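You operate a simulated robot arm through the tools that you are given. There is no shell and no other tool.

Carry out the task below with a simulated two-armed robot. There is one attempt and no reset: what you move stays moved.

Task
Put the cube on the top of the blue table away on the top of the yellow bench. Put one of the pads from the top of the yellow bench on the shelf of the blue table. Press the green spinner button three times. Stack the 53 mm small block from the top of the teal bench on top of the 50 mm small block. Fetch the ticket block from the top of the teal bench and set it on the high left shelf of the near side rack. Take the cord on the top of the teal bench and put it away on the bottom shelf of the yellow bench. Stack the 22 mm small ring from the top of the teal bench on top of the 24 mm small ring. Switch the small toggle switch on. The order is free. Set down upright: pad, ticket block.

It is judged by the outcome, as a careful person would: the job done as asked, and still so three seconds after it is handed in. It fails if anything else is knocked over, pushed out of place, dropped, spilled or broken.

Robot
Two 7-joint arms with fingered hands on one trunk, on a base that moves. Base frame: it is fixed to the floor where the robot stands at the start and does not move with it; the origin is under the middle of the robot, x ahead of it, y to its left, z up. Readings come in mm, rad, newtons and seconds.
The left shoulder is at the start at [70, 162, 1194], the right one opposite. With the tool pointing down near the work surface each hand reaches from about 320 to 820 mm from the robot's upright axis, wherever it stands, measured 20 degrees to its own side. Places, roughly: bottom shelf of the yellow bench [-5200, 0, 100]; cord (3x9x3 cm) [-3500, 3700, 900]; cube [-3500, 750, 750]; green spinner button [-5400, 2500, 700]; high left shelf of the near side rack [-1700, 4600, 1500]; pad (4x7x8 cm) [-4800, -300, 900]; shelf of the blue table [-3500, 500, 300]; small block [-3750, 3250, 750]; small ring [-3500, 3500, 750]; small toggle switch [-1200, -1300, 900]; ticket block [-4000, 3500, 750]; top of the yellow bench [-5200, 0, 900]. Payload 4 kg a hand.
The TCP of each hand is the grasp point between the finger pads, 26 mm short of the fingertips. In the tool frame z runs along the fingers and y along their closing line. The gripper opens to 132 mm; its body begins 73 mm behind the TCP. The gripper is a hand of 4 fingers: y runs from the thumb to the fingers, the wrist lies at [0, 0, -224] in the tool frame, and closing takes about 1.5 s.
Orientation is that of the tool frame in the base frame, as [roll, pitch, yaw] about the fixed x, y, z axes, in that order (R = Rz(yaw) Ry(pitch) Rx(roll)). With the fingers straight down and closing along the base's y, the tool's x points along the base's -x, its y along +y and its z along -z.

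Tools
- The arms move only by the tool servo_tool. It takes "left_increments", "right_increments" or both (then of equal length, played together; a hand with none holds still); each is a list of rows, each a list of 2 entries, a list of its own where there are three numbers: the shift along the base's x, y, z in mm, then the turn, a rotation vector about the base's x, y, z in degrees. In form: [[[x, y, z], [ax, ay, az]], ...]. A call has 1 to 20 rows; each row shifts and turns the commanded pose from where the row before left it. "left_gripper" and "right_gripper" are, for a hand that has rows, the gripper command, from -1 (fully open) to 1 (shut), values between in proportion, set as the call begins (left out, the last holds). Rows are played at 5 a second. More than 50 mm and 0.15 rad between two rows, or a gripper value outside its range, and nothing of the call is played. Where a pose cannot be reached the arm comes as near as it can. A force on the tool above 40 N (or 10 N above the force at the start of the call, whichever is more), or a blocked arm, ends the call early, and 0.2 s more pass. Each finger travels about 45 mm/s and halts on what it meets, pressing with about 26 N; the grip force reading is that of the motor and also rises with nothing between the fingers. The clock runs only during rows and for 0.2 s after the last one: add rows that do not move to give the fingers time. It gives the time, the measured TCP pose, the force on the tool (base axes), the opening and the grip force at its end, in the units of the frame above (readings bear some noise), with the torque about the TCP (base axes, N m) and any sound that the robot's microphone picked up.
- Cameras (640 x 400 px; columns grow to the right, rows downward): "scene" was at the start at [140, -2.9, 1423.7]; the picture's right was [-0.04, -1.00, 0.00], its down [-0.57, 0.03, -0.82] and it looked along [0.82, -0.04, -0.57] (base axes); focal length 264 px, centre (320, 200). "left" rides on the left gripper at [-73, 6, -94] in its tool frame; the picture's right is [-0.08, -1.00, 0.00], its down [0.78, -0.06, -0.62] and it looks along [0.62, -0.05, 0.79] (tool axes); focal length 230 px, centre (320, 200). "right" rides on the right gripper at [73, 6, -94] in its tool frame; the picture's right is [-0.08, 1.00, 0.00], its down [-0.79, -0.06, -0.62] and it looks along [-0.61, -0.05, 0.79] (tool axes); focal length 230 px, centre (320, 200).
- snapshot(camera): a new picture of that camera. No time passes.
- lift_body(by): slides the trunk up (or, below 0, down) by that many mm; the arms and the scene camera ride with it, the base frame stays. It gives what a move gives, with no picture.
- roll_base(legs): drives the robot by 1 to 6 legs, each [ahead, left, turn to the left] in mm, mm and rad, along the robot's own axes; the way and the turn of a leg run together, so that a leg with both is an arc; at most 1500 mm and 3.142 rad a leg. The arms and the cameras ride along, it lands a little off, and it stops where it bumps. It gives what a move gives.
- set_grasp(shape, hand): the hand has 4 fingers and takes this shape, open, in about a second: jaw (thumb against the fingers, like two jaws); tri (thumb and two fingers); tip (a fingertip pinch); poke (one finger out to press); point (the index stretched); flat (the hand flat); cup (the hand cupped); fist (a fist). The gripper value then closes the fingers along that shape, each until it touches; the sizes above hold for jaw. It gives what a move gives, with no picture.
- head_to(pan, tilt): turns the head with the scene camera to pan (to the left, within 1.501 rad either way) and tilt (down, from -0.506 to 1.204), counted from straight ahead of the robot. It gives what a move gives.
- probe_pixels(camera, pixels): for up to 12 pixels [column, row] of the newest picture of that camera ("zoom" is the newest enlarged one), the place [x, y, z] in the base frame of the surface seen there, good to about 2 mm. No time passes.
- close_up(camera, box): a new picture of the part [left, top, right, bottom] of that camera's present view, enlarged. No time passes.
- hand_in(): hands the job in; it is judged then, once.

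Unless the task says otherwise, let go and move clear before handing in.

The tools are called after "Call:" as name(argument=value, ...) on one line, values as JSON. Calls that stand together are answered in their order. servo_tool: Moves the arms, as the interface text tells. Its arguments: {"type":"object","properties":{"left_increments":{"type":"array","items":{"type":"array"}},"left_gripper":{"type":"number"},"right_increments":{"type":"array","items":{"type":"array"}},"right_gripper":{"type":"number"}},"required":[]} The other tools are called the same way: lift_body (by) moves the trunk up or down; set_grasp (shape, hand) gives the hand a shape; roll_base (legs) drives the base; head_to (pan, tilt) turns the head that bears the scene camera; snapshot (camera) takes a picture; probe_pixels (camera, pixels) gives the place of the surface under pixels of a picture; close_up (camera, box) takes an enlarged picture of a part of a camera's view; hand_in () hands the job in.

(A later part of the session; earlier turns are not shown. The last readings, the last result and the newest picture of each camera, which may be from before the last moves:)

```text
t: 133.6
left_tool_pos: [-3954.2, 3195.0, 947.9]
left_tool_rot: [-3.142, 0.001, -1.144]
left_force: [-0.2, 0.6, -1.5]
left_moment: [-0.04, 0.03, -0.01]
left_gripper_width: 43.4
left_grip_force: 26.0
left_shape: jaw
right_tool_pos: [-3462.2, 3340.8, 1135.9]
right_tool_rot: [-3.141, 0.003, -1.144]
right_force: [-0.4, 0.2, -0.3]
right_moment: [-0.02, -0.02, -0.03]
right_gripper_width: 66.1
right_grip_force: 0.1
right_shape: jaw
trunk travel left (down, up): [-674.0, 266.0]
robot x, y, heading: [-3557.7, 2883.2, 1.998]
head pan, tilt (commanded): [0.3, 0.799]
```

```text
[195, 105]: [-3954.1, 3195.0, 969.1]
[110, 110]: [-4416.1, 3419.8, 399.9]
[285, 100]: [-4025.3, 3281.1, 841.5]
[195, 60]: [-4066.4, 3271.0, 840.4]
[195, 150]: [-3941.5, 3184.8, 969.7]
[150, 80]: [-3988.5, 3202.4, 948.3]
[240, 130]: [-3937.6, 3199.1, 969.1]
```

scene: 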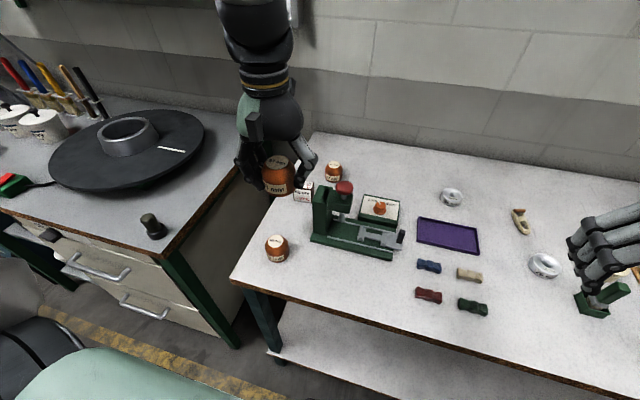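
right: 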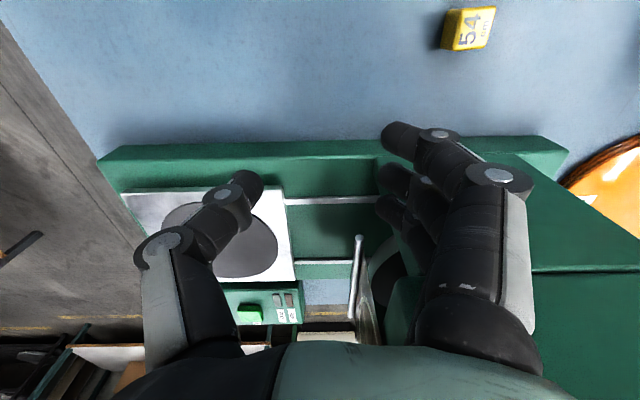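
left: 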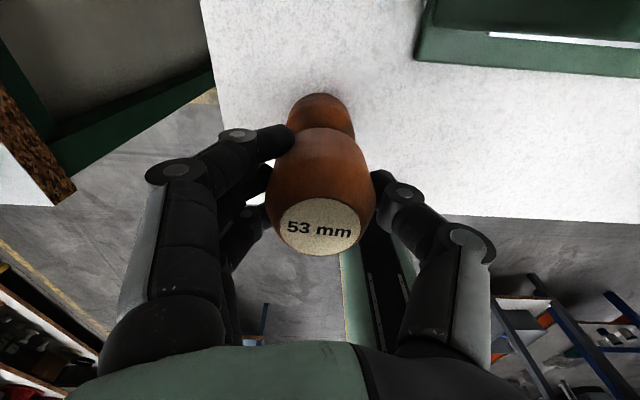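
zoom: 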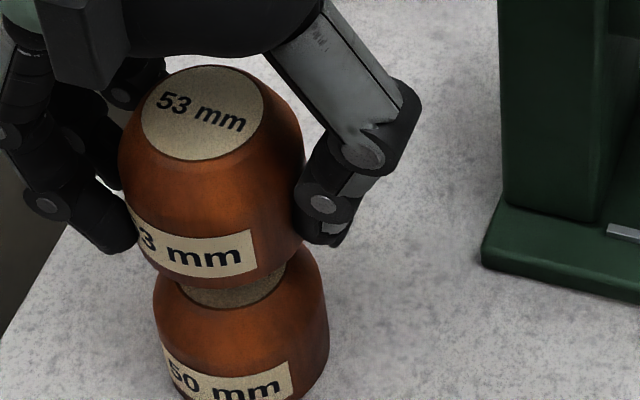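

Alignment agrees within ~1 mm in both cameras. Lower slowly to contact.

Call:
servo_tool(left_increments=[[[-1.2, 0, -8], [0, 0, 0]], [[0, 0, -6], [0, 0, 0]], [[0, 0, -3], [0, 0, 0]], [[0, 0, -2], [0, 0, 0]], [[0, 0, -1], [0, 0, 0]], [[0, 0, -1], [0, 0, 0]], [[0, 0, 0], [0, 0, 0]]])

Call:
close_up(camera="scene", box=[260, 205, 316, 260])

```text
t: 135.2
left_tool_pos: [-3953.7, 3194.0, 925.9]
left_tool_rot: [-3.141, -0.001, -1.145]
left_force: [-0.2, -0.3, -1.3]
left_moment: [-0.02, 0.01, 0.0]
left_gripper_width: 43.3
left_grip_force: 25.4
left_shape: jaw
right_tool_pos: [-3464.0, 3340.8, 1135.8]
right_tool_rot: [3.141, -0.001, -1.143]
right_force: [0.3, 0.0, 0.0]
right_moment: [0.0, 0.01, 0.01]
right_gripper_width: 65.8
right_grip_force: 0.0
right_shape: jaw
trunk travel left (down, up): [-674.0, 266.0]
robot x, y, heading: [-3560.6, 2886.1, 1.997]
head pan, tilt (commanded): [0.3, 0.799]
```

```text
7.27 times, centred on (288, 232) of scene
```

zoom: 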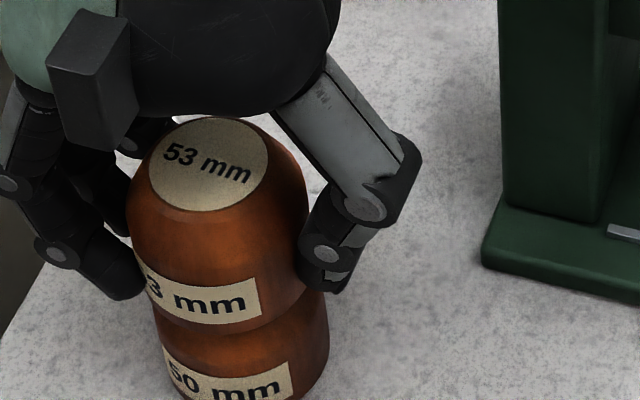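

Call:
servo_tool(left_increments=[[[0, 0, -1], [0, 0, 0]], [[0, 0, -1], [0, 0, 0]], [[0, 0, 0], [0, 0, 0]]])

```text
t: 136.0
left_tool_pos: [-3952.8, 3193.9, 923.0]
left_tool_rot: [-3.141, 0.0, -1.144]
left_force: [0.2, 0.3, -1.4]
left_moment: [-0.02, -0.01, 0.01]
left_gripper_width: 43.6
left_grip_force: 26.0
left_shape: jaw
right_tool_pos: [-3464.3, 3340.2, 1136.0]
right_tool_rot: [3.141, 0.0, -1.143]
right_force: [-0.1, -0.3, -0.2]
right_moment: [0.04, 0.01, -0.03]
right_gripper_width: 66.0
right_grip_force: 0.1
right_shape: jaw
trunk travel left (down, up): [-674.0, 266.0]
robot x, y, heading: [-3563.9, 2884.8, 1.998]
head pan, tilt (commanded): [0.3, 0.799]
```

Call:
servo_tool(left_increments=[[[0, 0, -1], [0, 0, 0]], [[0, 0, -1], [0, 0, 0]], [[0, 0, 0], [0, 0, 0]]])

Call:
close_up(camera="scene", box=[260, 205, 316, 260])

```text
t: 136.8
left_tool_pos: [-3953.4, 3195.1, 922.1]
left_tool_rot: [-3.141, 0.001, -1.144]
left_force: [-2.4, 0.6, 11.5]
left_moment: [-0.04, 0.11, -0.02]
left_gripper_width: 43.5
left_grip_force: 26.4
left_shape: jaw
right_tool_pos: [-3462.4, 3338.9, 1135.7]
right_tool_rot: [3.14, 0.001, -1.143]
right_force: [0.6, 0.0, -0.2]
right_moment: [0.05, -0.02, -0.02]
right_gripper_width: 66.0
right_grip_force: 0.1
right_shape: jaw
trunk travel left (down, up): [-674.0, 266.0]
robot x, y, heading: [-3559.9, 2884.3, 1.996]
head pan, tilt (commanded): [0.3, 0.799]
```

```text
7.27 times, centred on (288, 232) of scene
```

zoom: 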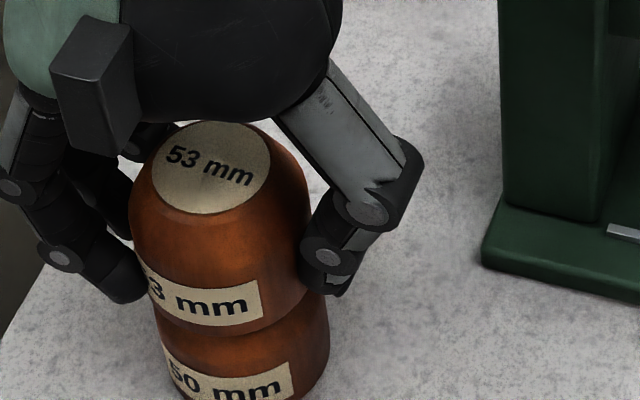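

Contact made (11.5 N). Release the block gently.

Call:
servo_tool(left_increments=[[[0, 0, 0], [0, 0, 0]], [[0, 0, 0], [0, 0, 0]], [[0, 0, 0], [0, 0, 0]], [[0, 0, 0], [0, 0, 0]], [[0, 0, 0], [0, 0, 0]]], left_gripper=-0.25)

Call:
close_up(camera="scene", box=[260, 205, 316, 260])

Call:
snapshot(camera="left")

```text
t: 138.0
left_tool_pos: [-3953.9, 3194.4, 921.0]
left_tool_rot: [-3.141, -0.001, -1.146]
left_force: [1.1, 0.1, -0.1]
left_moment: [0.0, -0.01, 0.0]
left_gripper_width: 81.9
left_grip_force: 0.0
left_shape: jaw
right_tool_pos: [-3464.4, 3340.0, 1135.4]
right_tool_rot: [-3.141, 0.0, -1.144]
right_force: [0.3, 0.6, 0.4]
right_moment: [-0.01, 0.05, -0.02]
right_gripper_width: 65.5
right_grip_force: 0.1
right_shape: jaw
trunk travel left (down, up): [-674.0, 266.0]
robot x, y, heading: [-3556.6, 2883.1, 1.998]
head pan, tilt (commanded): [0.3, 0.799]
```

```text
7.27 times, centred on (288, 232) of scene
```

zoom: 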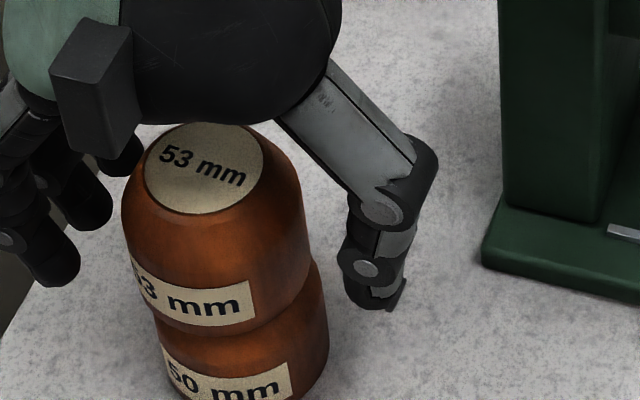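

```text
taken
```

left: 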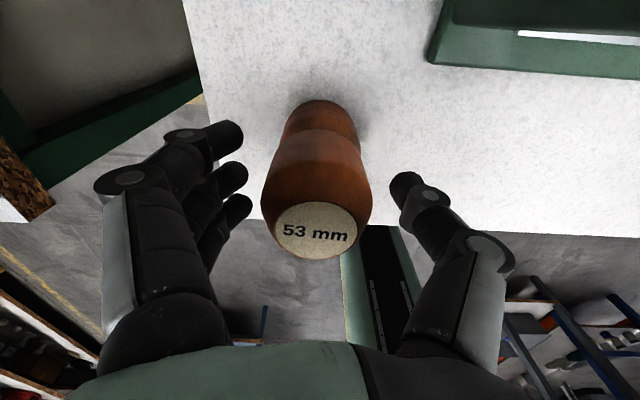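

Released and standing. Lift the hand straight up and verify the stack.

Call:
servo_tool(left_increments=[[[0, 0, 20], [0, 0, 0]], [[0, 0, 35], [0, 0, 0]], [[0, 0, 40], [0, 0, 0]], [[0, 0, 40], [0, 0, 0]], [[0, 0, 40], [0, 0, 0]], [[0, 0, 35], [0, 0, 0]]])

Call:
snapshot(camera="scene")

Call:
close_up(camera="scene", box=[250, 140, 370, 275])

Call:
snapshot(camera="left")

```text
t: 139.4
left_tool_pos: [-3951.6, 3194.9, 1132.3]
left_tool_rot: [3.142, 0.0, -1.144]
left_force: [0.9, -0.2, -0.5]
left_moment: [0.01, 0.02, -0.01]
left_gripper_width: 81.8
left_grip_force: 0.0
left_shape: jaw
right_tool_pos: [-3463.6, 3340.2, 1135.9]
right_tool_rot: [-3.14, 0.001, -1.144]
right_force: [-0.1, 0.8, 0.0]
right_moment: [0.02, -0.01, 0.0]
right_gripper_width: 66.0
right_grip_force: 0.0
right_shape: jaw
trunk travel left (down, up): [-674.0, 266.0]
robot x, y, heading: [-3556.8, 2886.8, 1.996]
head pan, tilt (commanded): [0.3, 0.799]
```

```text
taken
```

scene: 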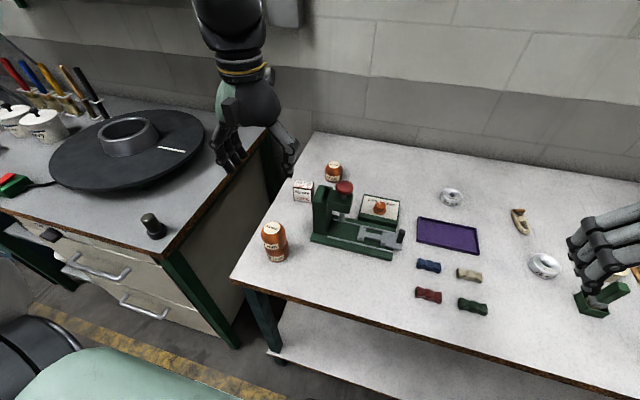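

```text
2.96 times, centred on (310, 208) of scene
```

zoom: 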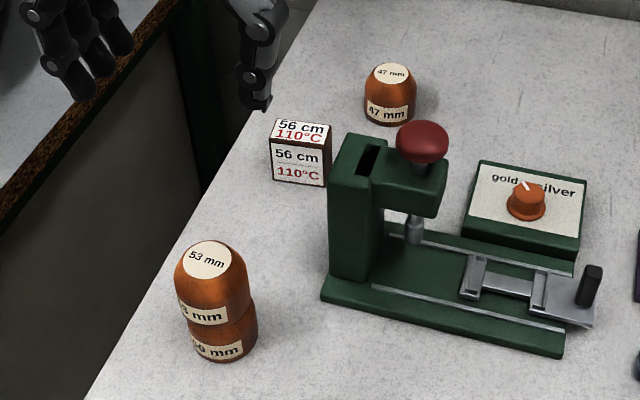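

```text
taken
```

left: 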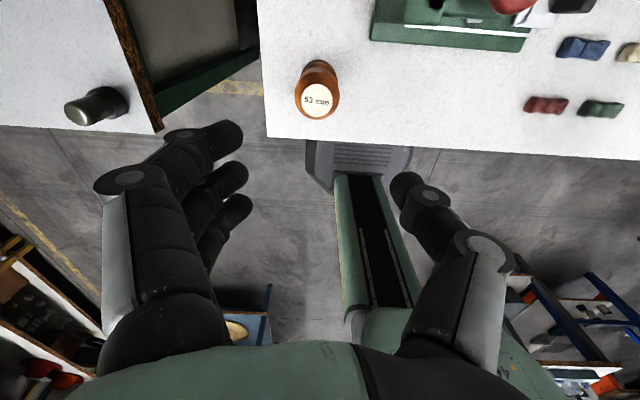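

The 53-on-50 stack stands well. Next, the ring: drive right 430 mm so the right hand can take the 22 mm ring.

Call:
roll_base(legs=[[0, -430, 0.012]])

Call:
head_to(pan=-0.2, tilt=0.8)

Call:
snapshot(camera="scene")

Call:
snapshot(camera="right")

```text
t: 142.1
left_tool_pos: [-3564.7, 3371.3, 1131.7]
left_tool_rot: [-3.139, 0.0, -1.126]
left_force: [0.5, -0.1, 0.2]
left_moment: [-0.02, 0.0, 0.01]
left_gripper_width: 82.3
left_grip_force: 0.1
left_shape: jaw
right_tool_pos: [-3078.2, 3525.1, 1136.4]
right_tool_rot: [-3.141, -0.002, -1.127]
right_force: [-0.4, 0.1, -0.9]
right_moment: [0.02, 0.02, -0.01]
right_gripper_width: 65.8
right_grip_force: 0.0
right_shape: jaw
trunk travel left (down, up): [-674.0, 266.0]
robot x, y, heading: [-3163.4, 3068.3, 2.019]
head pan, tilt (commanded): [0.3, 0.799]
```

```text
t: 143.0
left_tool_pos: [-3564.3, 3371.2, 1133.0]
left_tool_rot: [3.142, -0.001, -1.126]
left_force: [0.6, 0.0, -0.6]
left_moment: [0.0, -0.03, -0.03]
left_gripper_width: 82.1
left_grip_force: 0.1
left_shape: jaw
right_tool_pos: [-3077.2, 3526.1, 1134.8]
right_tool_rot: [3.141, -0.001, -1.125]
right_force: [0.2, 0.4, -0.5]
right_moment: [0.03, 0.0, 0.0]
right_gripper_width: 65.9
right_grip_force: 0.1
right_shape: jaw
trunk travel left (down, up): [-674.0, 266.0]
robot x, y, heading: [-3161.4, 3067.8, 2.011]
head pan, tilt (commanded): [-0.201, 0.799]
```

```text
taken
```

scene: 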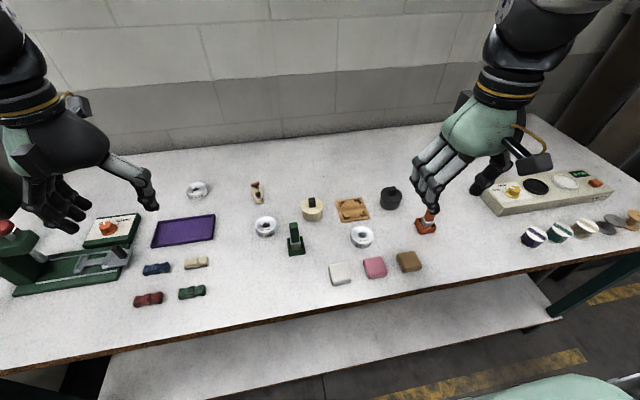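

```text
taken
```

right: 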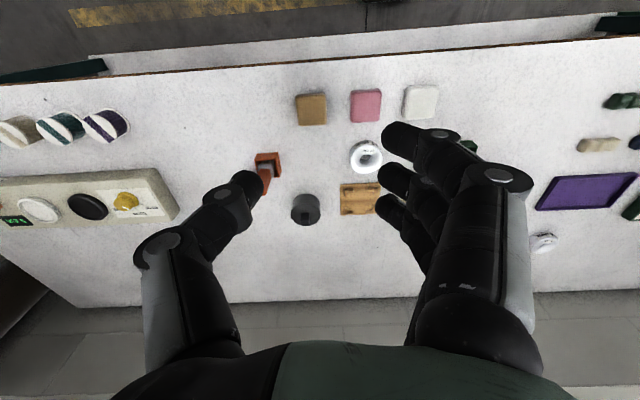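

Call:
close_up(camera="scene", box=[325, 190, 405, 290])

Call:
close_up(camera="right", box=[335, 125, 395, 215])

Call:
probe_pixels(camera="right", pixels=[[366, 157], [352, 157], [381, 157], [366, 142], [366, 172], [360, 190], [366, 182], [350, 195], [365, 122], [275, 165], [345, 182], [378, 183]])

```text
4.00 times, centred on (365, 240) of scene
```

zoom: 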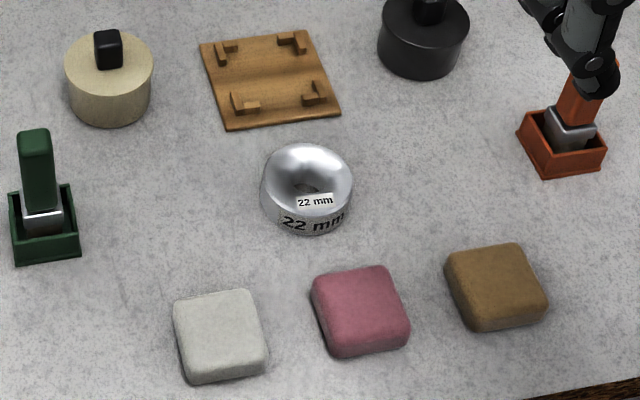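

```text
4.44 times, centred on (365, 170) of right
```

zoom: 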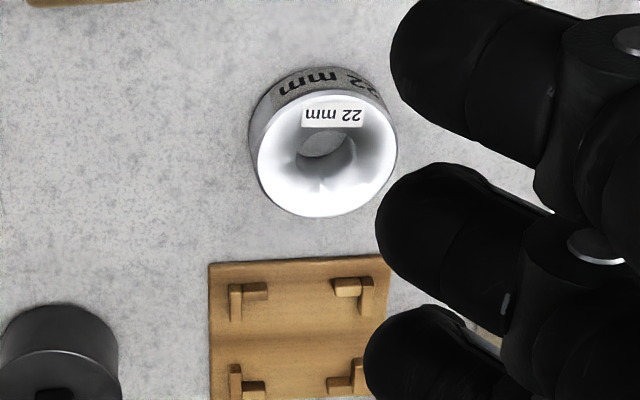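

```text
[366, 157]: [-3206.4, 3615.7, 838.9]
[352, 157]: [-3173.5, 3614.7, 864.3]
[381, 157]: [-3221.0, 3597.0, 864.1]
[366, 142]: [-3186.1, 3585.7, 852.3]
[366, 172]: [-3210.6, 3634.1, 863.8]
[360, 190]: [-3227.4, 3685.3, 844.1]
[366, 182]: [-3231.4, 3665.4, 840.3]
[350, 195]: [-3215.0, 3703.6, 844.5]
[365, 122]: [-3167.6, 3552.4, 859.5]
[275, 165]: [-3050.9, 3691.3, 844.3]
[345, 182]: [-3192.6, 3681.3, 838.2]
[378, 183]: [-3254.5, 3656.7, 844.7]
```

Call:
close_up(camera="scene", box=[340, 215, 384, 258])

Call:
probe_pixels(camera="zoom", pixels=[[230, 150], [410, 140], [320, 70], [320, 210], [320, 130], [260, 90], [390, 190], [320, 255], [220, 200], [420, 200]])

```text
9.30 times, centred on (362, 236) of scene
```

zoom: 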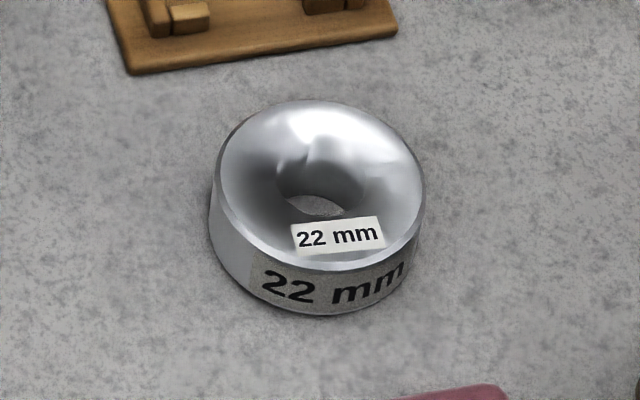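

```text
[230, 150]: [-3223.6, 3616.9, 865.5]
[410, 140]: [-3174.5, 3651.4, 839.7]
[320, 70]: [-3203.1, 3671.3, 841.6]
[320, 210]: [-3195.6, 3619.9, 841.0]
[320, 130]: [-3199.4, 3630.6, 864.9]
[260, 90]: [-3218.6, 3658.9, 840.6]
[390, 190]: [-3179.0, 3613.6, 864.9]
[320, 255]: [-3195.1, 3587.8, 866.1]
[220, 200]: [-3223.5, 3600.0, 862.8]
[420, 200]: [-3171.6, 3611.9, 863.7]
```

The 22 mm ring is centred near [-3198.5,3610], top 865, OD ≈55. Move the right hand above it with an 84 mm opening.

Call:
servo_tool(right_increments=[[[-24.3, 16.8, 0], [0, 0, 0]], [[-24.3, 16.8, 0], [0, 0, 0]], [[-24.3, 16.8, -20], [0, 0, 0]], [[-24.3, 16.8, -30], [0, 0, 0]], [[-24.3, 16.8, -35], [0, 0, 0]], [[0, 0, -35], [0, 0, 0]], [[0, 0, -35], [0, 0, 0]], [[0, 0, 0], [0, 0, 0]]], right_gripper=-0.27)

Call:
snapshot(camera="right")

Call:
close_up(camera="scene", box=[300, 150, 460, 290])

```text
t: 144.8
left_tool_pos: [-3562.9, 3371.2, 1131.4]
left_tool_rot: [3.141, -0.001, -1.124]
left_force: [0.1, -0.9, 0.0]
left_moment: [0.0, 0.01, 0.0]
left_gripper_width: 82.2
left_grip_force: 0.0
left_shape: jaw
right_tool_pos: [-3198.5, 3609.6, 980.3]
right_tool_rot: [3.141, -0.001, -1.126]
right_force: [-0.8, -0.1, -0.2]
right_moment: [0.0, -0.04, -0.01]
right_gripper_width: 83.1
right_grip_force: 0.1
right_shape: jaw
trunk travel left (down, up): [-674.0, 266.0]
robot x, y, heading: [-3164.6, 3067.2, 2.013]
head pan, tilt (commanded): [-0.201, 0.799]
```

```text
taken
```

right: 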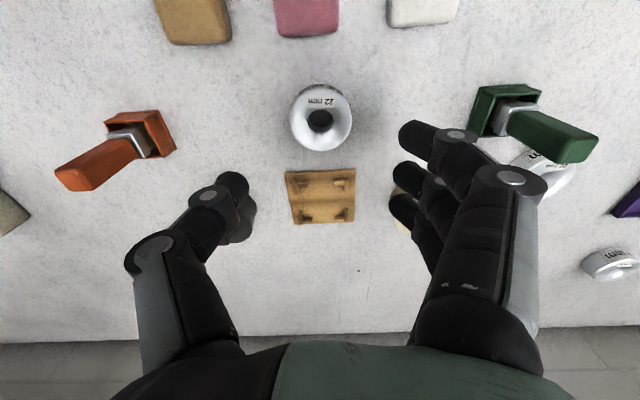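

```text
2.86 times, centred on (380, 220) of scene
```

zoom: 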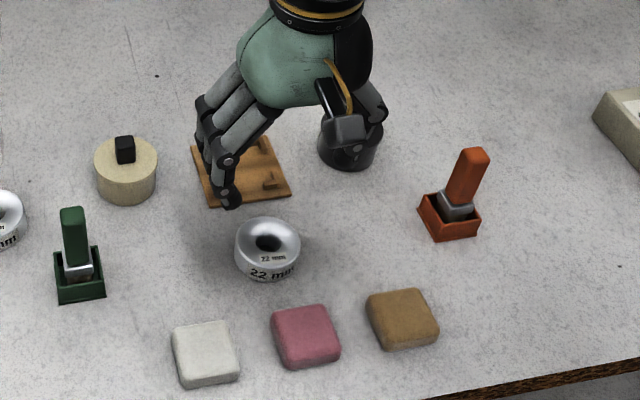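

Call:
probe_pixels(camera="right", pixels=[[293, 120], [349, 116], [322, 148], [320, 96], [300, 100], [343, 138], [300, 138], [342, 98]])

```text
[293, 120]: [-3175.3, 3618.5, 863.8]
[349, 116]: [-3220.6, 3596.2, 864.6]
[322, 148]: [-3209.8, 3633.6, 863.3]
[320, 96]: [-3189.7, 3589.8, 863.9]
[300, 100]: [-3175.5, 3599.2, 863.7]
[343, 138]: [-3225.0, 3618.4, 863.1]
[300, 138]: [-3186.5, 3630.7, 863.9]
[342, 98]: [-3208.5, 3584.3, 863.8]
```

Ring centred under the TCP within 1 mm. Descend and grasp.

Call:
servo_tool(right_increments=[[[0, 0, -30], [0, 0, 0]], [[0, 0, -30], [0, 0, 0]], [[0, 0, -25], [0, 0, 0]], [[0, 0, -15], [0, 0, 0]], [[0, 0, -11], [0, 0, 0]], [[0, 0, 0], [0, 0, 0]]])

Call:
snapshot(camera="right")

```text
t: 146.2
left_tool_pos: [-3563.0, 3372.0, 1130.9]
left_tool_rot: [-3.141, -0.001, -1.127]
left_force: [0.0, 0.1, 0.6]
left_moment: [0.0, -0.03, -0.02]
left_gripper_width: 82.1
left_grip_force: 0.1
left_shape: jaw
right_tool_pos: [-3196.9, 3610.0, 870.9]
right_tool_rot: [-3.141, 0.003, -1.124]
right_force: [-0.1, 0.8, 0.6]
right_moment: [-0.02, -0.02, -0.02]
right_gripper_width: 83.3
right_grip_force: 0.0
right_shape: jaw
trunk travel left (down, up): [-674.0, 266.0]
robot x, y, heading: [-3163.4, 3072.2, 2.017]
head pan, tilt (commanded): [-0.201, 0.799]
```

```text
taken
```

right: 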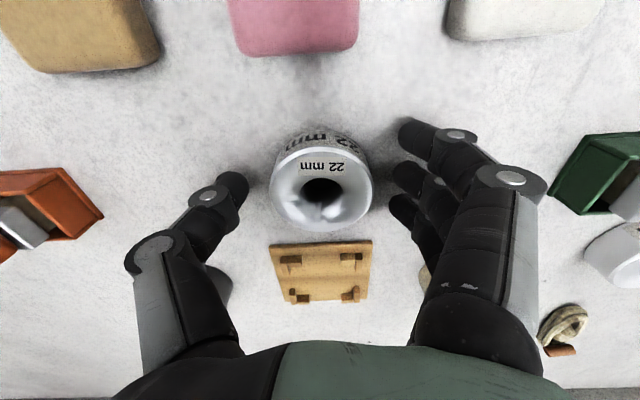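

Call:
servo_tool(right_increments=[[[0, 0, -2], [0, 0, 0]], [[0, 0, 0], [0, 0, 0]], [[0, 0, 0], [0, 0, 0]], [[0, 0, 0], [0, 0, 0]], [[0, 0, 0], [0, 0, 0]], [[0, 0, 0], [0, 0, 0]], [[0, 0, 0], [0, 0, 0]], [[0, 0, 0], [0, 0, 0]]], right_gripper=1)

Call:
servo_tool(right_increments=[[[0, 0, 10], [0, 0, 0]], [[0, 0, 20], [0, 0, 0]], [[0, 0, 30], [0, 0, 0]], [[0, 0, 30], [0, 0, 0]]])

Call:
snapshot(camera="right")

Call:
close_up(camera="scene", box=[300, 150, 460, 290])

```text
t: 148.0
left_tool_pos: [-3564.5, 3369.9, 1132.0]
left_tool_rot: [3.141, -0.001, -1.124]
left_force: [0.1, 0.6, 0.1]
left_moment: [-0.01, 0.01, -0.02]
left_gripper_width: 81.9
left_grip_force: 0.1
left_shape: jaw
right_tool_pos: [-3197.3, 3609.0, 867.8]
right_tool_rot: [-3.141, 0.0, -1.125]
right_force: [0.2, -0.5, 0.5]
right_moment: [-0.01, 0.02, -0.04]
right_gripper_width: 45.1
right_grip_force: 26.4
right_shape: jaw
trunk travel left (down, up): [-674.0, 266.0]
robot x, y, heading: [-3164.2, 3065.2, 2.013]
head pan, tilt (commanded): [-0.201, 0.799]
```

```text
t: 149.0
left_tool_pos: [-3563.1, 3372.1, 1132.2]
left_tool_rot: [3.141, -0.001, -1.126]
left_force: [-0.1, -0.6, -0.4]
left_moment: [0.03, 0.01, 0.01]
left_gripper_width: 82.0
left_grip_force: 0.1
left_shape: jaw
right_tool_pos: [-3198.6, 3607.6, 955.6]
right_tool_rot: [3.141, 0.0, -1.126]
right_force: [-0.6, -0.4, -1.6]
right_moment: [-0.02, -0.04, -0.01]
right_gripper_width: 45.1
right_grip_force: 26.2
right_shape: jaw
trunk travel left (down, up): [-674.0, 266.0]
robot x, y, heading: [-3161.7, 3070.8, 2.017]
head pan, tilt (commanded): [-0.201, 0.799]
```

```text
taken
```

right: 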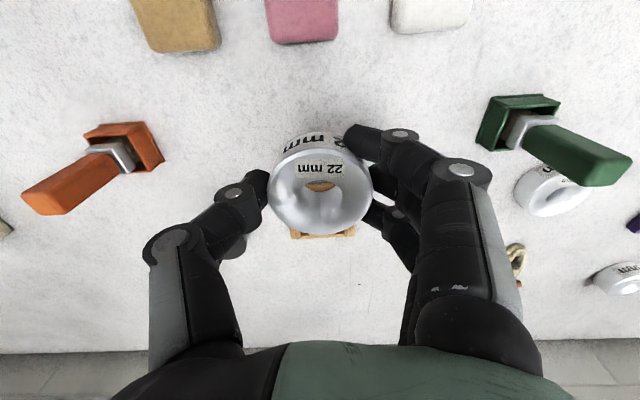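

```text
2.86 times, centred on (380, 220) of scene
```

zoom: 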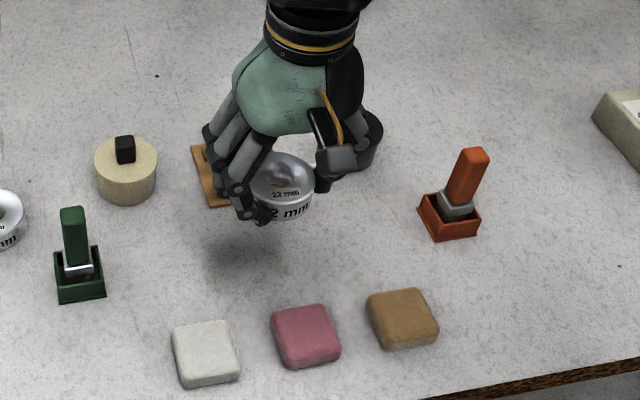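

Ring held level. Lift it and drive left 440 mm (and 60 mm ahead) toward the 24 mm ring.

Call:
servo_tool(right_increments=[[[0, 0, 40], [0, 0, 0]], [[0, 0, 40], [0, 0, 0]], [[0, 0, 40], [0, 0, 0]], [[0, 0, 40], [0, 0, 0]], [[0, 0, 20], [0, 0, 0]]])

Call:
roll_base(legs=[[0, 440, -0.005], [55, 0, 0]])

Call:
head_to(pan=-0.1, tilt=0.75)

Call:
snapshot(camera="scene")

Call:
snapshot(camera="right")

```text
t: 150.2
left_tool_pos: [-3563.9, 3371.9, 1132.9]
left_tool_rot: [3.141, -0.001, -1.127]
left_force: [1.1, 0.3, 0.6]
left_moment: [-0.04, -0.01, 0.03]
left_gripper_width: 82.2
left_grip_force: 0.1
left_shape: jaw
right_tool_pos: [-3192.5, 3605.2, 1132.7]
right_tool_rot: [3.139, 0.003, -1.123]
right_force: [-0.5, 0.9, -2.3]
right_moment: [0.03, -0.01, 0.02]
right_gripper_width: 45.1
right_grip_force: 26.1
right_shape: jaw
right hand out of reach, approached as far as the arm can: row 5
trunk travel left (down, up): [-674.0, 266.0]
robot x, y, heading: [-3163.9, 3069.7, 2.014]
head pan, tilt (commanded): [-0.201, 0.799]
```

```text
t: 153.3
left_tool_pos: [-3966.7, 3235.6, 1133.9]
left_tool_rot: [3.142, 0.003, -1.129]
left_force: [0.3, 0.1, 0.5]
left_moment: [0.02, 0.02, -0.03]
left_gripper_width: 81.8
left_grip_force: 0.0
left_shape: jaw
right_tool_pos: [-3594.9, 3466.5, 1133.3]
right_tool_rot: [3.138, 0.008, -1.127]
right_force: [1.4, -0.2, -0.6]
right_moment: [0.01, 0.0, 0.04]
right_gripper_width: 44.9
right_grip_force: 25.5
right_shape: jaw
trunk travel left (down, up): [-674.0, 266.0]
robot x, y, heading: [-3567.6, 2934.1, 2.014]
head pan, tilt (commanded): [-0.201, 0.799]
```

```text
t: 154.0
left_tool_pos: [-3968.6, 3238.6, 1132.5]
left_tool_rot: [3.14, 0.001, -1.129]
left_force: [0.6, -0.2, 0.0]
left_moment: [-0.03, 0.02, 0.03]
left_gripper_width: 82.2
left_grip_force: 0.0
left_shape: jaw
right_tool_pos: [-3597.5, 3471.9, 1131.6]
right_tool_rot: [3.139, 0.005, -1.128]
right_force: [0.0, 0.7, -2.2]
right_moment: [-0.02, -0.03, 0.02]
right_gripper_width: 45.0
right_grip_force: 26.0
right_shape: jaw
trunk travel left (down, up): [-674.0, 266.0]
robot x, y, heading: [-3568.6, 2930.7, 2.012]
head pan, tilt (commanded): [-0.099, 0.75]
```

```text
taken
```

scene: 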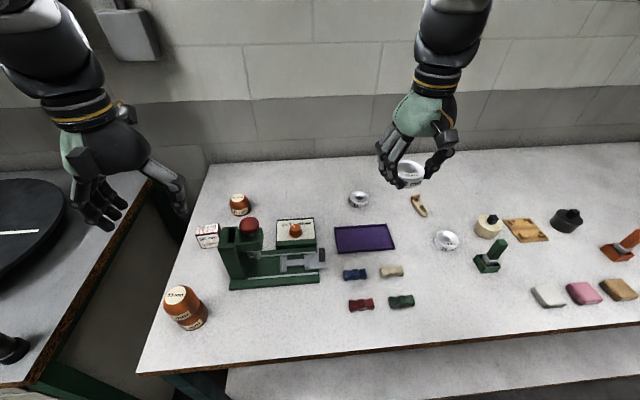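

```text
taken
```

right: 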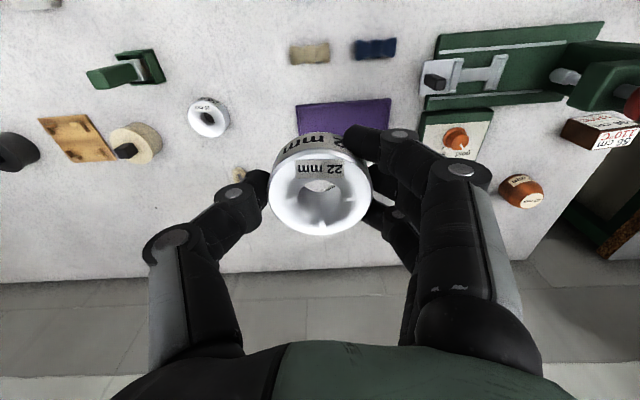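

Call:
close_up(camera="scene", box=[339, 182, 379, 218])

Call:
probe_pixels(camera="zoom", pixels=[[170, 170], [460, 180], [320, 90], [310, 255], [315, 240], [220, 110], [430, 110], [210, 230], [430, 240], [320, 330]])

```text
11.11 times, centred on (359, 200) of scene
```

zoom: 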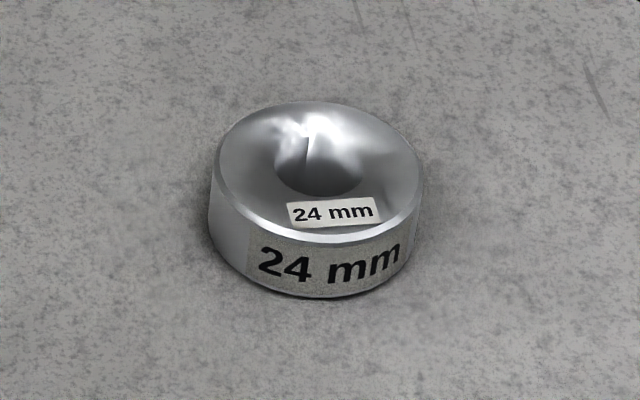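

```text
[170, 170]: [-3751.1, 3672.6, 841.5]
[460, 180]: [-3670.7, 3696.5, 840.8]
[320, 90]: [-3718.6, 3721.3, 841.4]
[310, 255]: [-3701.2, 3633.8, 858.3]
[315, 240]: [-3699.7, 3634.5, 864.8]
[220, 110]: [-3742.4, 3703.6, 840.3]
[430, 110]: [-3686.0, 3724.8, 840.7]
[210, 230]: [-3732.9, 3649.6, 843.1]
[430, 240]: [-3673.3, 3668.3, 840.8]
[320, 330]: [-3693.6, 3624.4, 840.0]
```

Call:
probe_pixels(camera="zoom", pixels=[[225, 165], [412, 170], [318, 108], [316, 232], [252, 125], [390, 210], [388, 125], [250, 205]])

Call:
close_up(camera="right", box=[250, 120, 390, 250])

Call:
probe_pixels(camera="zoom", pixels=[[100, 210], [460, 170], [270, 320], [270, 90], [150, 130], [420, 260], [150, 290], [410, 120], [250, 180]])

```text
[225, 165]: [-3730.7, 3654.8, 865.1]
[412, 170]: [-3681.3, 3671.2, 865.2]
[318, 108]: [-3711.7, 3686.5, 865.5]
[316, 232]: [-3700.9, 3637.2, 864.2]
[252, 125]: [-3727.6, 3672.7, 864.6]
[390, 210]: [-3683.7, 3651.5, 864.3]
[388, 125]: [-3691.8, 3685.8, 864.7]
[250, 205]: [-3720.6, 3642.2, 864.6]
```

```text
3.08 times, centred on (320, 185) of right
```

zoom: 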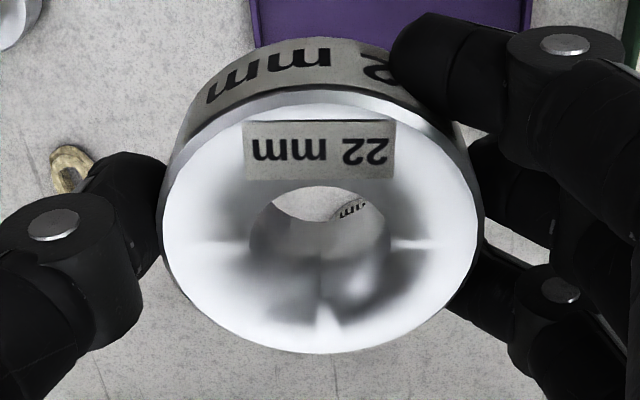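

```text
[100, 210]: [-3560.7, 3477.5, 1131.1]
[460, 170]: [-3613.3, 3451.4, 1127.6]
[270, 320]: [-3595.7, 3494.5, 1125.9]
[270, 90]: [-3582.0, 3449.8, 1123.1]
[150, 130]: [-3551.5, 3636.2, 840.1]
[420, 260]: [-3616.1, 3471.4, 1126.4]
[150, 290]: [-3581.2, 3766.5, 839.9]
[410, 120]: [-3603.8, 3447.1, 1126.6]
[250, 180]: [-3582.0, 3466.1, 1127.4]
```

Call:
probe_pixels(camera="zoom", pixels=[[172, 230], [474, 215], [322, 108], [318, 340], [205, 145], [440, 300], [430, 145], [210, 300]])

```text
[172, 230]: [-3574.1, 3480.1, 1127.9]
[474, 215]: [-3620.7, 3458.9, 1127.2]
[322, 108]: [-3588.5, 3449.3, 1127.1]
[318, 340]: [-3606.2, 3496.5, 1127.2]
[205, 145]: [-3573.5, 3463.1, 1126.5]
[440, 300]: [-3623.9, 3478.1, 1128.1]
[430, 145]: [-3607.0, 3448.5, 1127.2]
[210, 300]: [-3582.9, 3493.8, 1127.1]
```

Both rings are measured: 24 mm ring centre [-3706,3663,865], held ring centred on the TCP. Descend to z≈960 first, then reach out over the 24 mm ring.

Call:
servo_tool(right_increments=[[[0, 0, -40], [0, 0, 0]], [[0, 0, -40], [0, 0, 0]], [[0, 0, -40], [0, 0, 0]], [[0, 0, -40], [0, 0, 0]], [[-18, 32, -5], [0, 0, 0]], [[-18, 32, -5], [0, 0, 0]], [[-18, 32, 0], [0, 0, 0]], [[-18, 32, 0], [0, 0, 0]], [[-18, 32, 0], [0, 0, 0]], [[-18.9, 31.6, 0], [0, 0, 0]], [[0, 0, 0], [0, 0, 0]]])

Call:
snapshot(camera="right")

Call:
close_up(camera="scene", box=[290, 120, 430, 240])

```text
t: 156.4
left_tool_pos: [-3968.9, 3237.9, 1132.0]
left_tool_rot: [-3.142, 0.0, -1.131]
left_force: [0.7, -0.1, 0.3]
left_moment: [0.02, -0.02, 0.02]
left_gripper_width: 81.9
left_grip_force: 0.0
left_shape: jaw
right_tool_pos: [-3592.8, 3596.9, 972.5]
right_tool_rot: [3.136, 0.007, -1.127]
right_force: [-0.6, -0.2, -1.8]
right_moment: [-0.04, -0.03, 0.01]
right_gripper_width: 44.9
right_grip_force: 26.0
right_shape: jaw
right hand out of reach, approached as far as the arm can: row 6, 7, 8, 9, 10
trunk travel left (down, up): [-674.0, 266.0]
robot x, y, heading: [-3571.4, 2937.3, 2.013]
head pan, tilt (commanded): [-0.099, 0.75]
```

```text
taken
```

right: 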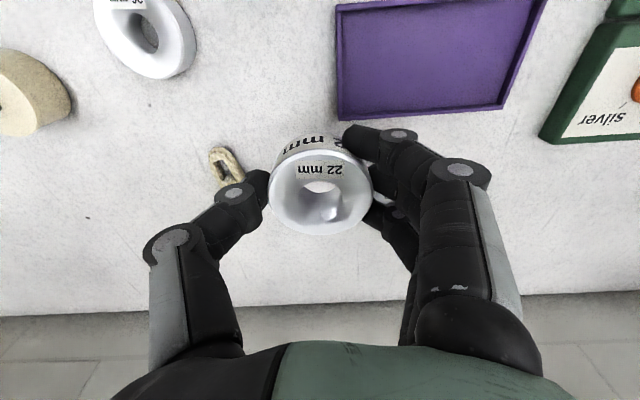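

```text
3.33 times, centred on (360, 180) of scene
```

zoom: 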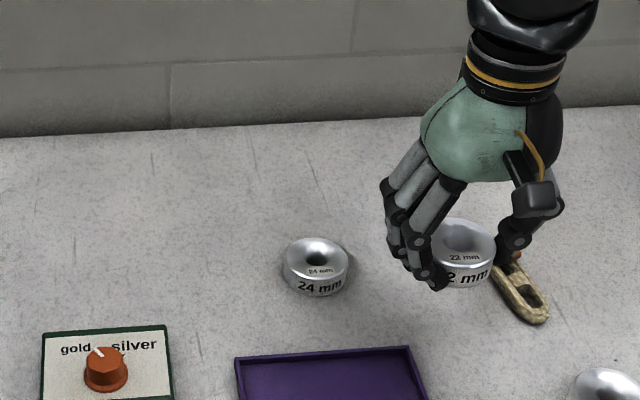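

The arm's reach is limited when the hand is near shoulder height; raising the trunk should extend it. Lift the body 220 mm, then lower and reach out.

Call:
lift_body(by=220)

Call:
servo_tool(right_increments=[[[0, 0, -45], [0, 0, 0]], [[0, 0, -45], [0, 0, 0]], [[0, 0, -45], [0, 0, 0]], [[0, 0, -45], [0, 0, 0]], [[0, 0, -40], [0, 0, 0]]])

```text
t: 158.7
left_tool_pos: [-3968.8, 3237.9, 1351.9]
left_tool_rot: [-3.141, 0.0, -1.128]
left_force: [0.3, -0.1, -0.9]
left_moment: [0.02, -0.03, -0.02]
left_gripper_width: 81.9
left_grip_force: 0.0
left_shape: jaw
right_tool_pos: [-3593.2, 3597.3, 1192.4]
right_tool_rot: [3.136, 0.008, -1.128]
right_force: [-0.4, -0.1, -2.1]
right_moment: [0.02, -0.02, 0.02]
right_gripper_width: 44.8
right_grip_force: 26.2
right_shape: jaw
trunk travel left (down, up): [-894.0, 46.0]
robot x, y, heading: [-3567.4, 2934.6, 2.018]
head pan, tilt (commanded): [-0.099, 0.75]
```

```text
t: 159.9
left_tool_pos: [-3968.5, 3238.3, 1352.7]
left_tool_rot: [3.141, -0.001, -1.128]
left_force: [0.3, 1.1, 0.2]
left_moment: [-0.02, 0.01, 0.0]
left_gripper_width: 82.5
left_grip_force: 0.0
left_shape: jaw
right_tool_pos: [-3531.4, 3557.8, 1020.3]
right_tool_rot: [3.133, 0.008, -1.127]
right_force: [0.9, 0.2, -2.1]
right_moment: [-0.04, -0.02, 0.01]
right_gripper_width: 44.6
right_grip_force: 26.4
right_shape: jaw
right hand out of reach, approached as far as the arm can: row 1, 2, 3, 4, 5
trunk travel left (down, up): [-894.0, 46.0]
robot x, y, heading: [-3566.9, 2933.7, 2.017]
head pan, tilt (commanded): [-0.099, 0.75]
```

Call:
head_to(pan=-0.8, tilt=0.3)

Call:
snapshot(camera="scene")

Call:
head_to(pan=0.8, tilt=0.3)

Call:
snapshot(camera="scene")

```text
t: 161.0
left_tool_pos: [-3969.9, 3237.6, 1351.6]
left_tool_rot: [-3.141, -0.001, -1.129]
left_force: [0.3, -0.4, 0.1]
left_moment: [-0.04, -0.01, 0.0]
left_gripper_width: 82.5
left_grip_force: 0.0
left_shape: jaw
right_tool_pos: [-3532.0, 3558.3, 1021.4]
right_tool_rot: [3.135, 0.009, -1.127]
right_force: [0.1, -0.5, -1.0]
right_moment: [0.01, 0.02, 0.01]
right_gripper_width: 44.8
right_grip_force: 25.8
right_shape: jaw
trunk travel left (down, up): [-894.0, 46.0]
robot x, y, heading: [-3569.8, 2935.4, 2.009]
head pan, tilt (commanded): [-0.799, 0.3]
```

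```text
taken
```

scene: 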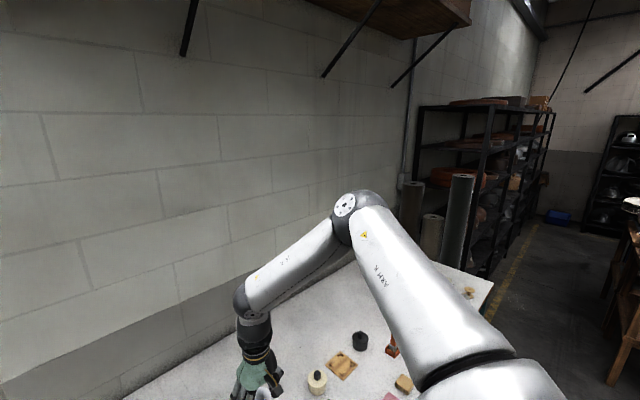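

```text
t: 162.7
left_tool_pos: [-3969.8, 3238.2, 1351.8]
left_tool_rot: [3.141, 0.0, -1.128]
left_force: [0.7, -0.8, -0.2]
left_moment: [0.01, -0.03, 0.0]
left_gripper_width: 82.1
left_grip_force: 0.1
left_shape: jaw
right_tool_pos: [-3532.1, 3559.1, 1022.3]
right_tool_rot: [3.135, 0.007, -1.128]
right_force: [-0.7, 0.3, -1.9]
right_moment: [-0.01, 0.0, -0.02]
right_gripper_width: 44.6
right_grip_force: 26.2
right_shape: jaw
trunk travel left (down, up): [-894.0, 46.0]
robot x, y, heading: [-3571.2, 2930.8, 2.014]
head pan, tilt (commanded): [0.799, 0.3]
```

```text
taken
```

scene: 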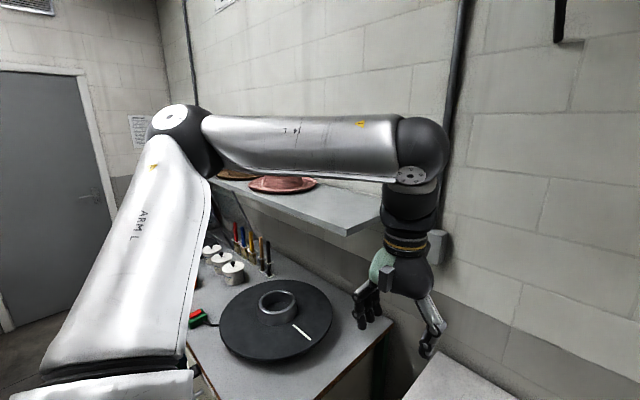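

Call:
probe_pixels(camera="scene", pixels=[[178, 116], [205, 140], [422, 145], [412, 176], [120, 370], [405, 215], [300, 130], [130, 250]])

Call:
head_to(pan=-0.8, tilt=0.3)

Call:
snapshot(camera="scene")

Call:
probe_pixels(camera="scene", pixels=[[345, 203], [370, 200], [245, 300], [450, 370], [410, 270], [290, 260], [258, 345], [255, 375]])

```text
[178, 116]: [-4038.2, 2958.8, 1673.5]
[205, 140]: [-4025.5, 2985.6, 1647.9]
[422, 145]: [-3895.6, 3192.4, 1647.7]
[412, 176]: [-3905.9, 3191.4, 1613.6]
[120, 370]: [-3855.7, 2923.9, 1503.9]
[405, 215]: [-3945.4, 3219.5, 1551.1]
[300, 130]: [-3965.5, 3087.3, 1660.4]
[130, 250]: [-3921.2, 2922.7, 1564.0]
```

```text
t: 164.3
left_tool_pos: [-3969.0, 3238.2, 1352.0]
left_tool_rot: [-3.141, -0.001, -1.13]
left_force: [0.2, 0.3, 0.3]
left_moment: [0.0, 0.0, -0.03]
left_gripper_width: 82.2
left_grip_force: 0.0
left_shape: jaw
right_tool_pos: [-3532.5, 3557.3, 1020.9]
right_tool_rot: [3.135, 0.011, -1.129]
right_force: [-0.3, 0.3, -2.1]
right_moment: [-0.04, 0.0, -0.03]
right_gripper_width: 44.5
right_grip_force: 25.6
right_shape: jaw
trunk travel left (down, up): [-894.0, 46.0]
robot x, y, heading: [-3570.2, 2934.0, 2.016]
head pan, tilt (commanded): [-0.799, 0.3]
```

```text
taken
```

scene: 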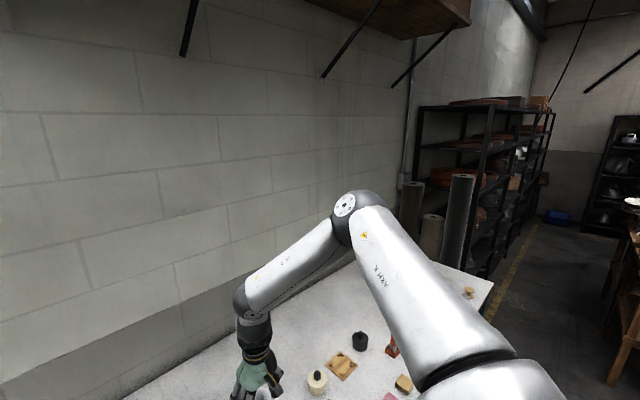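

```text
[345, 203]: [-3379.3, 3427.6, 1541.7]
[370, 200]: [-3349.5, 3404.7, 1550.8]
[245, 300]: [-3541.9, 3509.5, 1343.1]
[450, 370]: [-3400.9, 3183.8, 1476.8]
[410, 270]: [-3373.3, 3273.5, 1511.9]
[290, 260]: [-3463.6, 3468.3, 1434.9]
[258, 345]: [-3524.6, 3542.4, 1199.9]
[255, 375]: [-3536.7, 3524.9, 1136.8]
```

Right arm: elbow up at [-3365,3415,1535] and bent, so it's an awkward posture rather than true reach. I'll bring the hand in close and low first, then extend.

Call:
servo_tool(right_increments=[[[-6.4, -38.7, 0], [0, 0, 0]], [[-6.4, -38.7, 0], [0, 0, 0]], [[-6.4, -38.7, 0], [0, 0, 0]], [[-6.4, -38.7, 0], [0, 0, 0]], [[0, 0, -30], [0, 0, 0]], [[0, 0, -30], [0, 0, 0]], [[0, 0, -30], [0, 0, 0]]])

Call:
snapshot(camera="scene")

```text
t: 165.9
left_tool_pos: [-3969.5, 3238.3, 1352.1]
left_tool_rot: [-3.14, -0.001, -1.13]
left_force: [0.2, 0.5, -0.6]
left_moment: [-0.01, 0.01, 0.0]
left_gripper_width: 82.2
left_grip_force: 0.1
left_shape: jaw
right_tool_pos: [-3518.2, 3409.6, 981.0]
right_tool_rot: [3.132, 0.009, -1.127]
right_force: [-0.2, -0.1, -1.6]
right_moment: [0.01, -0.01, -0.03]
right_gripper_width: 44.6
right_grip_force: 25.6
right_shape: jaw
right hand out of reach, approached as far as the arm can: row 5, 6, 7
trunk travel left (down, up): [-894.0, 46.0]
robot x, y, heading: [-3572.1, 2935.5, 2.013]
head pan, tilt (commanded): [-0.799, 0.3]
```

```text
taken
```

scene: 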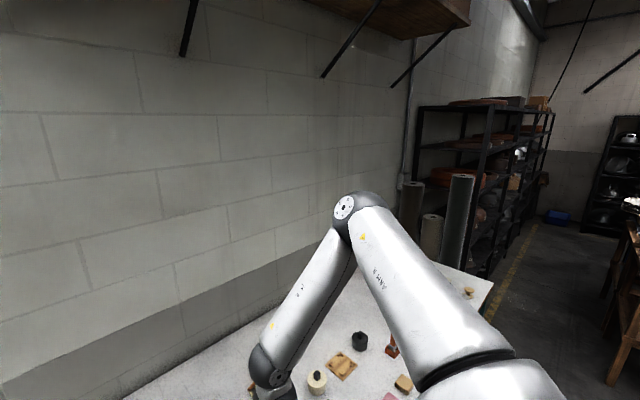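

Call:
servo_tool(right_increments=[[[-2.8, -3.1, 45], [0, 0, 0]], [[-2.8, -3.1, 45], [0, 0, 0]], [[-2.8, -3.1, 45], [0, 0, 0]], [[-2.8, -3.1, 45], [0, 0, 0]], [[-2.8, -3.1, 45], [0, 0, 0]], [[-2.8, -3.1, 45], [0, 0, 0]], [[-2.8, -3.1, 45], [0, 0, 0]], [[-2.8, -3.1, 45], [0, 0, 0]], [[0, 0, 0], [0, 0, 0]]])

Call:
snapshot(camera="scene")

Call:
probe_pixels(camera="scene", pixels=[[345, 203], [330, 200], [340, 150], [360, 180], [300, 180], [250, 200]])

```text
t: 167.9
left_tool_pos: [-3969.4, 3239.5, 1352.5]
left_tool_rot: [3.141, 0.002, -1.129]
left_force: [-0.1, 0.2, 0.0]
left_moment: [0.01, 0.0, -0.03]
left_gripper_width: 82.4
left_grip_force: 0.1
left_shape: jaw
right_tool_pos: [-3537.5, 3386.4, 1339.8]
right_tool_rot: [3.135, 0.007, -1.128]
right_force: [-1.0, 0.8, -1.3]
right_moment: [-0.01, 0.01, -0.02]
right_gripper_width: 44.6
right_grip_force: 25.6
right_shape: jaw
trunk travel left (down, up): [-894.0, 46.0]
robot x, y, heading: [-3568.1, 2931.4, 2.015]
head pan, tilt (commanded): [-0.799, 0.3]
```

```text
taken
```

scene: 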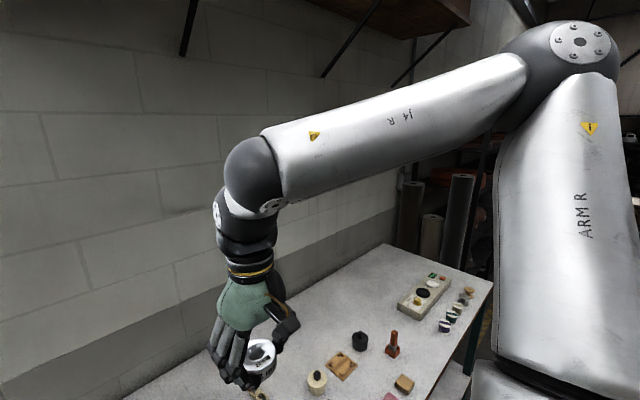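

```text
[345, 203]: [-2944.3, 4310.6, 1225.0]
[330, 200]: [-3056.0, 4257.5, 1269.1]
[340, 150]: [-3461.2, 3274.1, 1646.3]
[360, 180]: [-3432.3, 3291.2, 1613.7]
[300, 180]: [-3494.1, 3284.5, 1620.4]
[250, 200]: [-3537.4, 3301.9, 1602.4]
```

The low/high limits confuse; I'll test reach in free air (same relative geometry, trunk raised): extend straight ahead at this height and see where it stops.

Call:
servo_tool(right_increments=[[[0, 0, -40], [0, 0, 0]], [[0, 0, -40], [0, 0, 0]], [[0, 0, -40], [0, 0, 0]], [[-15, 32, 0], [0, 0, 0]], [[-15, 32, 0], [0, 0, 0]], [[-15, 32, 0], [0, 0, 0]], [[-15, 32, 0], [0, 0, 0]], [[-15, 32, 0], [0, 0, 0]], [[-15, 32, 0], [0, 0, 0]], [[-15, 32, 0], [0, 0, 0]], [[-15, 32, 0], [0, 0, 0]]])

Call:
snapshot(camera="scene")

```text
t: 170.3
left_tool_pos: [-3969.5, 3239.0, 1351.9]
left_tool_rot: [-3.139, -0.002, -1.129]
left_force: [-0.4, 0.6, -0.7]
left_moment: [0.0, 0.0, -0.01]
left_gripper_width: 82.1
left_grip_force: 0.1
left_shape: jaw
right_tool_pos: [-3599.2, 3589.5, 1217.8]
right_tool_rot: [3.135, 0.011, -1.125]
right_force: [0.1, -0.6, -1.4]
right_moment: [0.01, -0.02, -0.03]
right_gripper_width: 44.2
right_grip_force: 26.1
right_shape: jaw
right hand out of reach, approached as far as the arm can: row 9, 10, 11
trunk travel left (down, up): [-894.0, 46.0]
robot x, y, heading: [-3571.2, 2933.8, 2.011]
head pan, tilt (commanded): [-0.799, 0.3]
```

```text
taken
```

scene: 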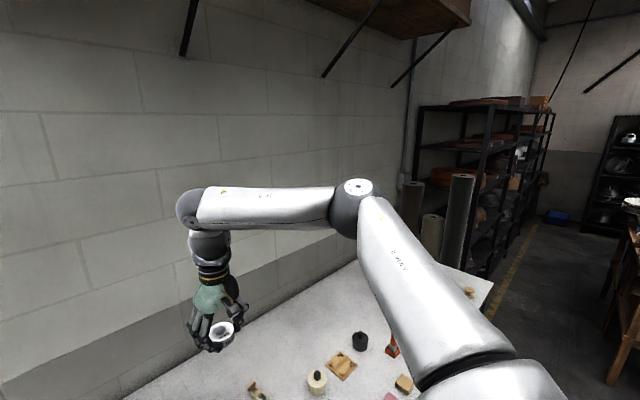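

Call:
probe_pixels(camera="scene", pixels=[[358, 186], [345, 205], [195, 205], [210, 245], [380, 225], [450, 370], [270, 205]])

```text
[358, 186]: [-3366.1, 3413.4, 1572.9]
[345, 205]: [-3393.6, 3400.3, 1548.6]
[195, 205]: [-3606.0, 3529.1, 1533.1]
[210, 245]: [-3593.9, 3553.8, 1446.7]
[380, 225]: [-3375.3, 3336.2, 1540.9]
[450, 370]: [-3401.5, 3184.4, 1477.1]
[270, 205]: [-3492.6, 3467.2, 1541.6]
```

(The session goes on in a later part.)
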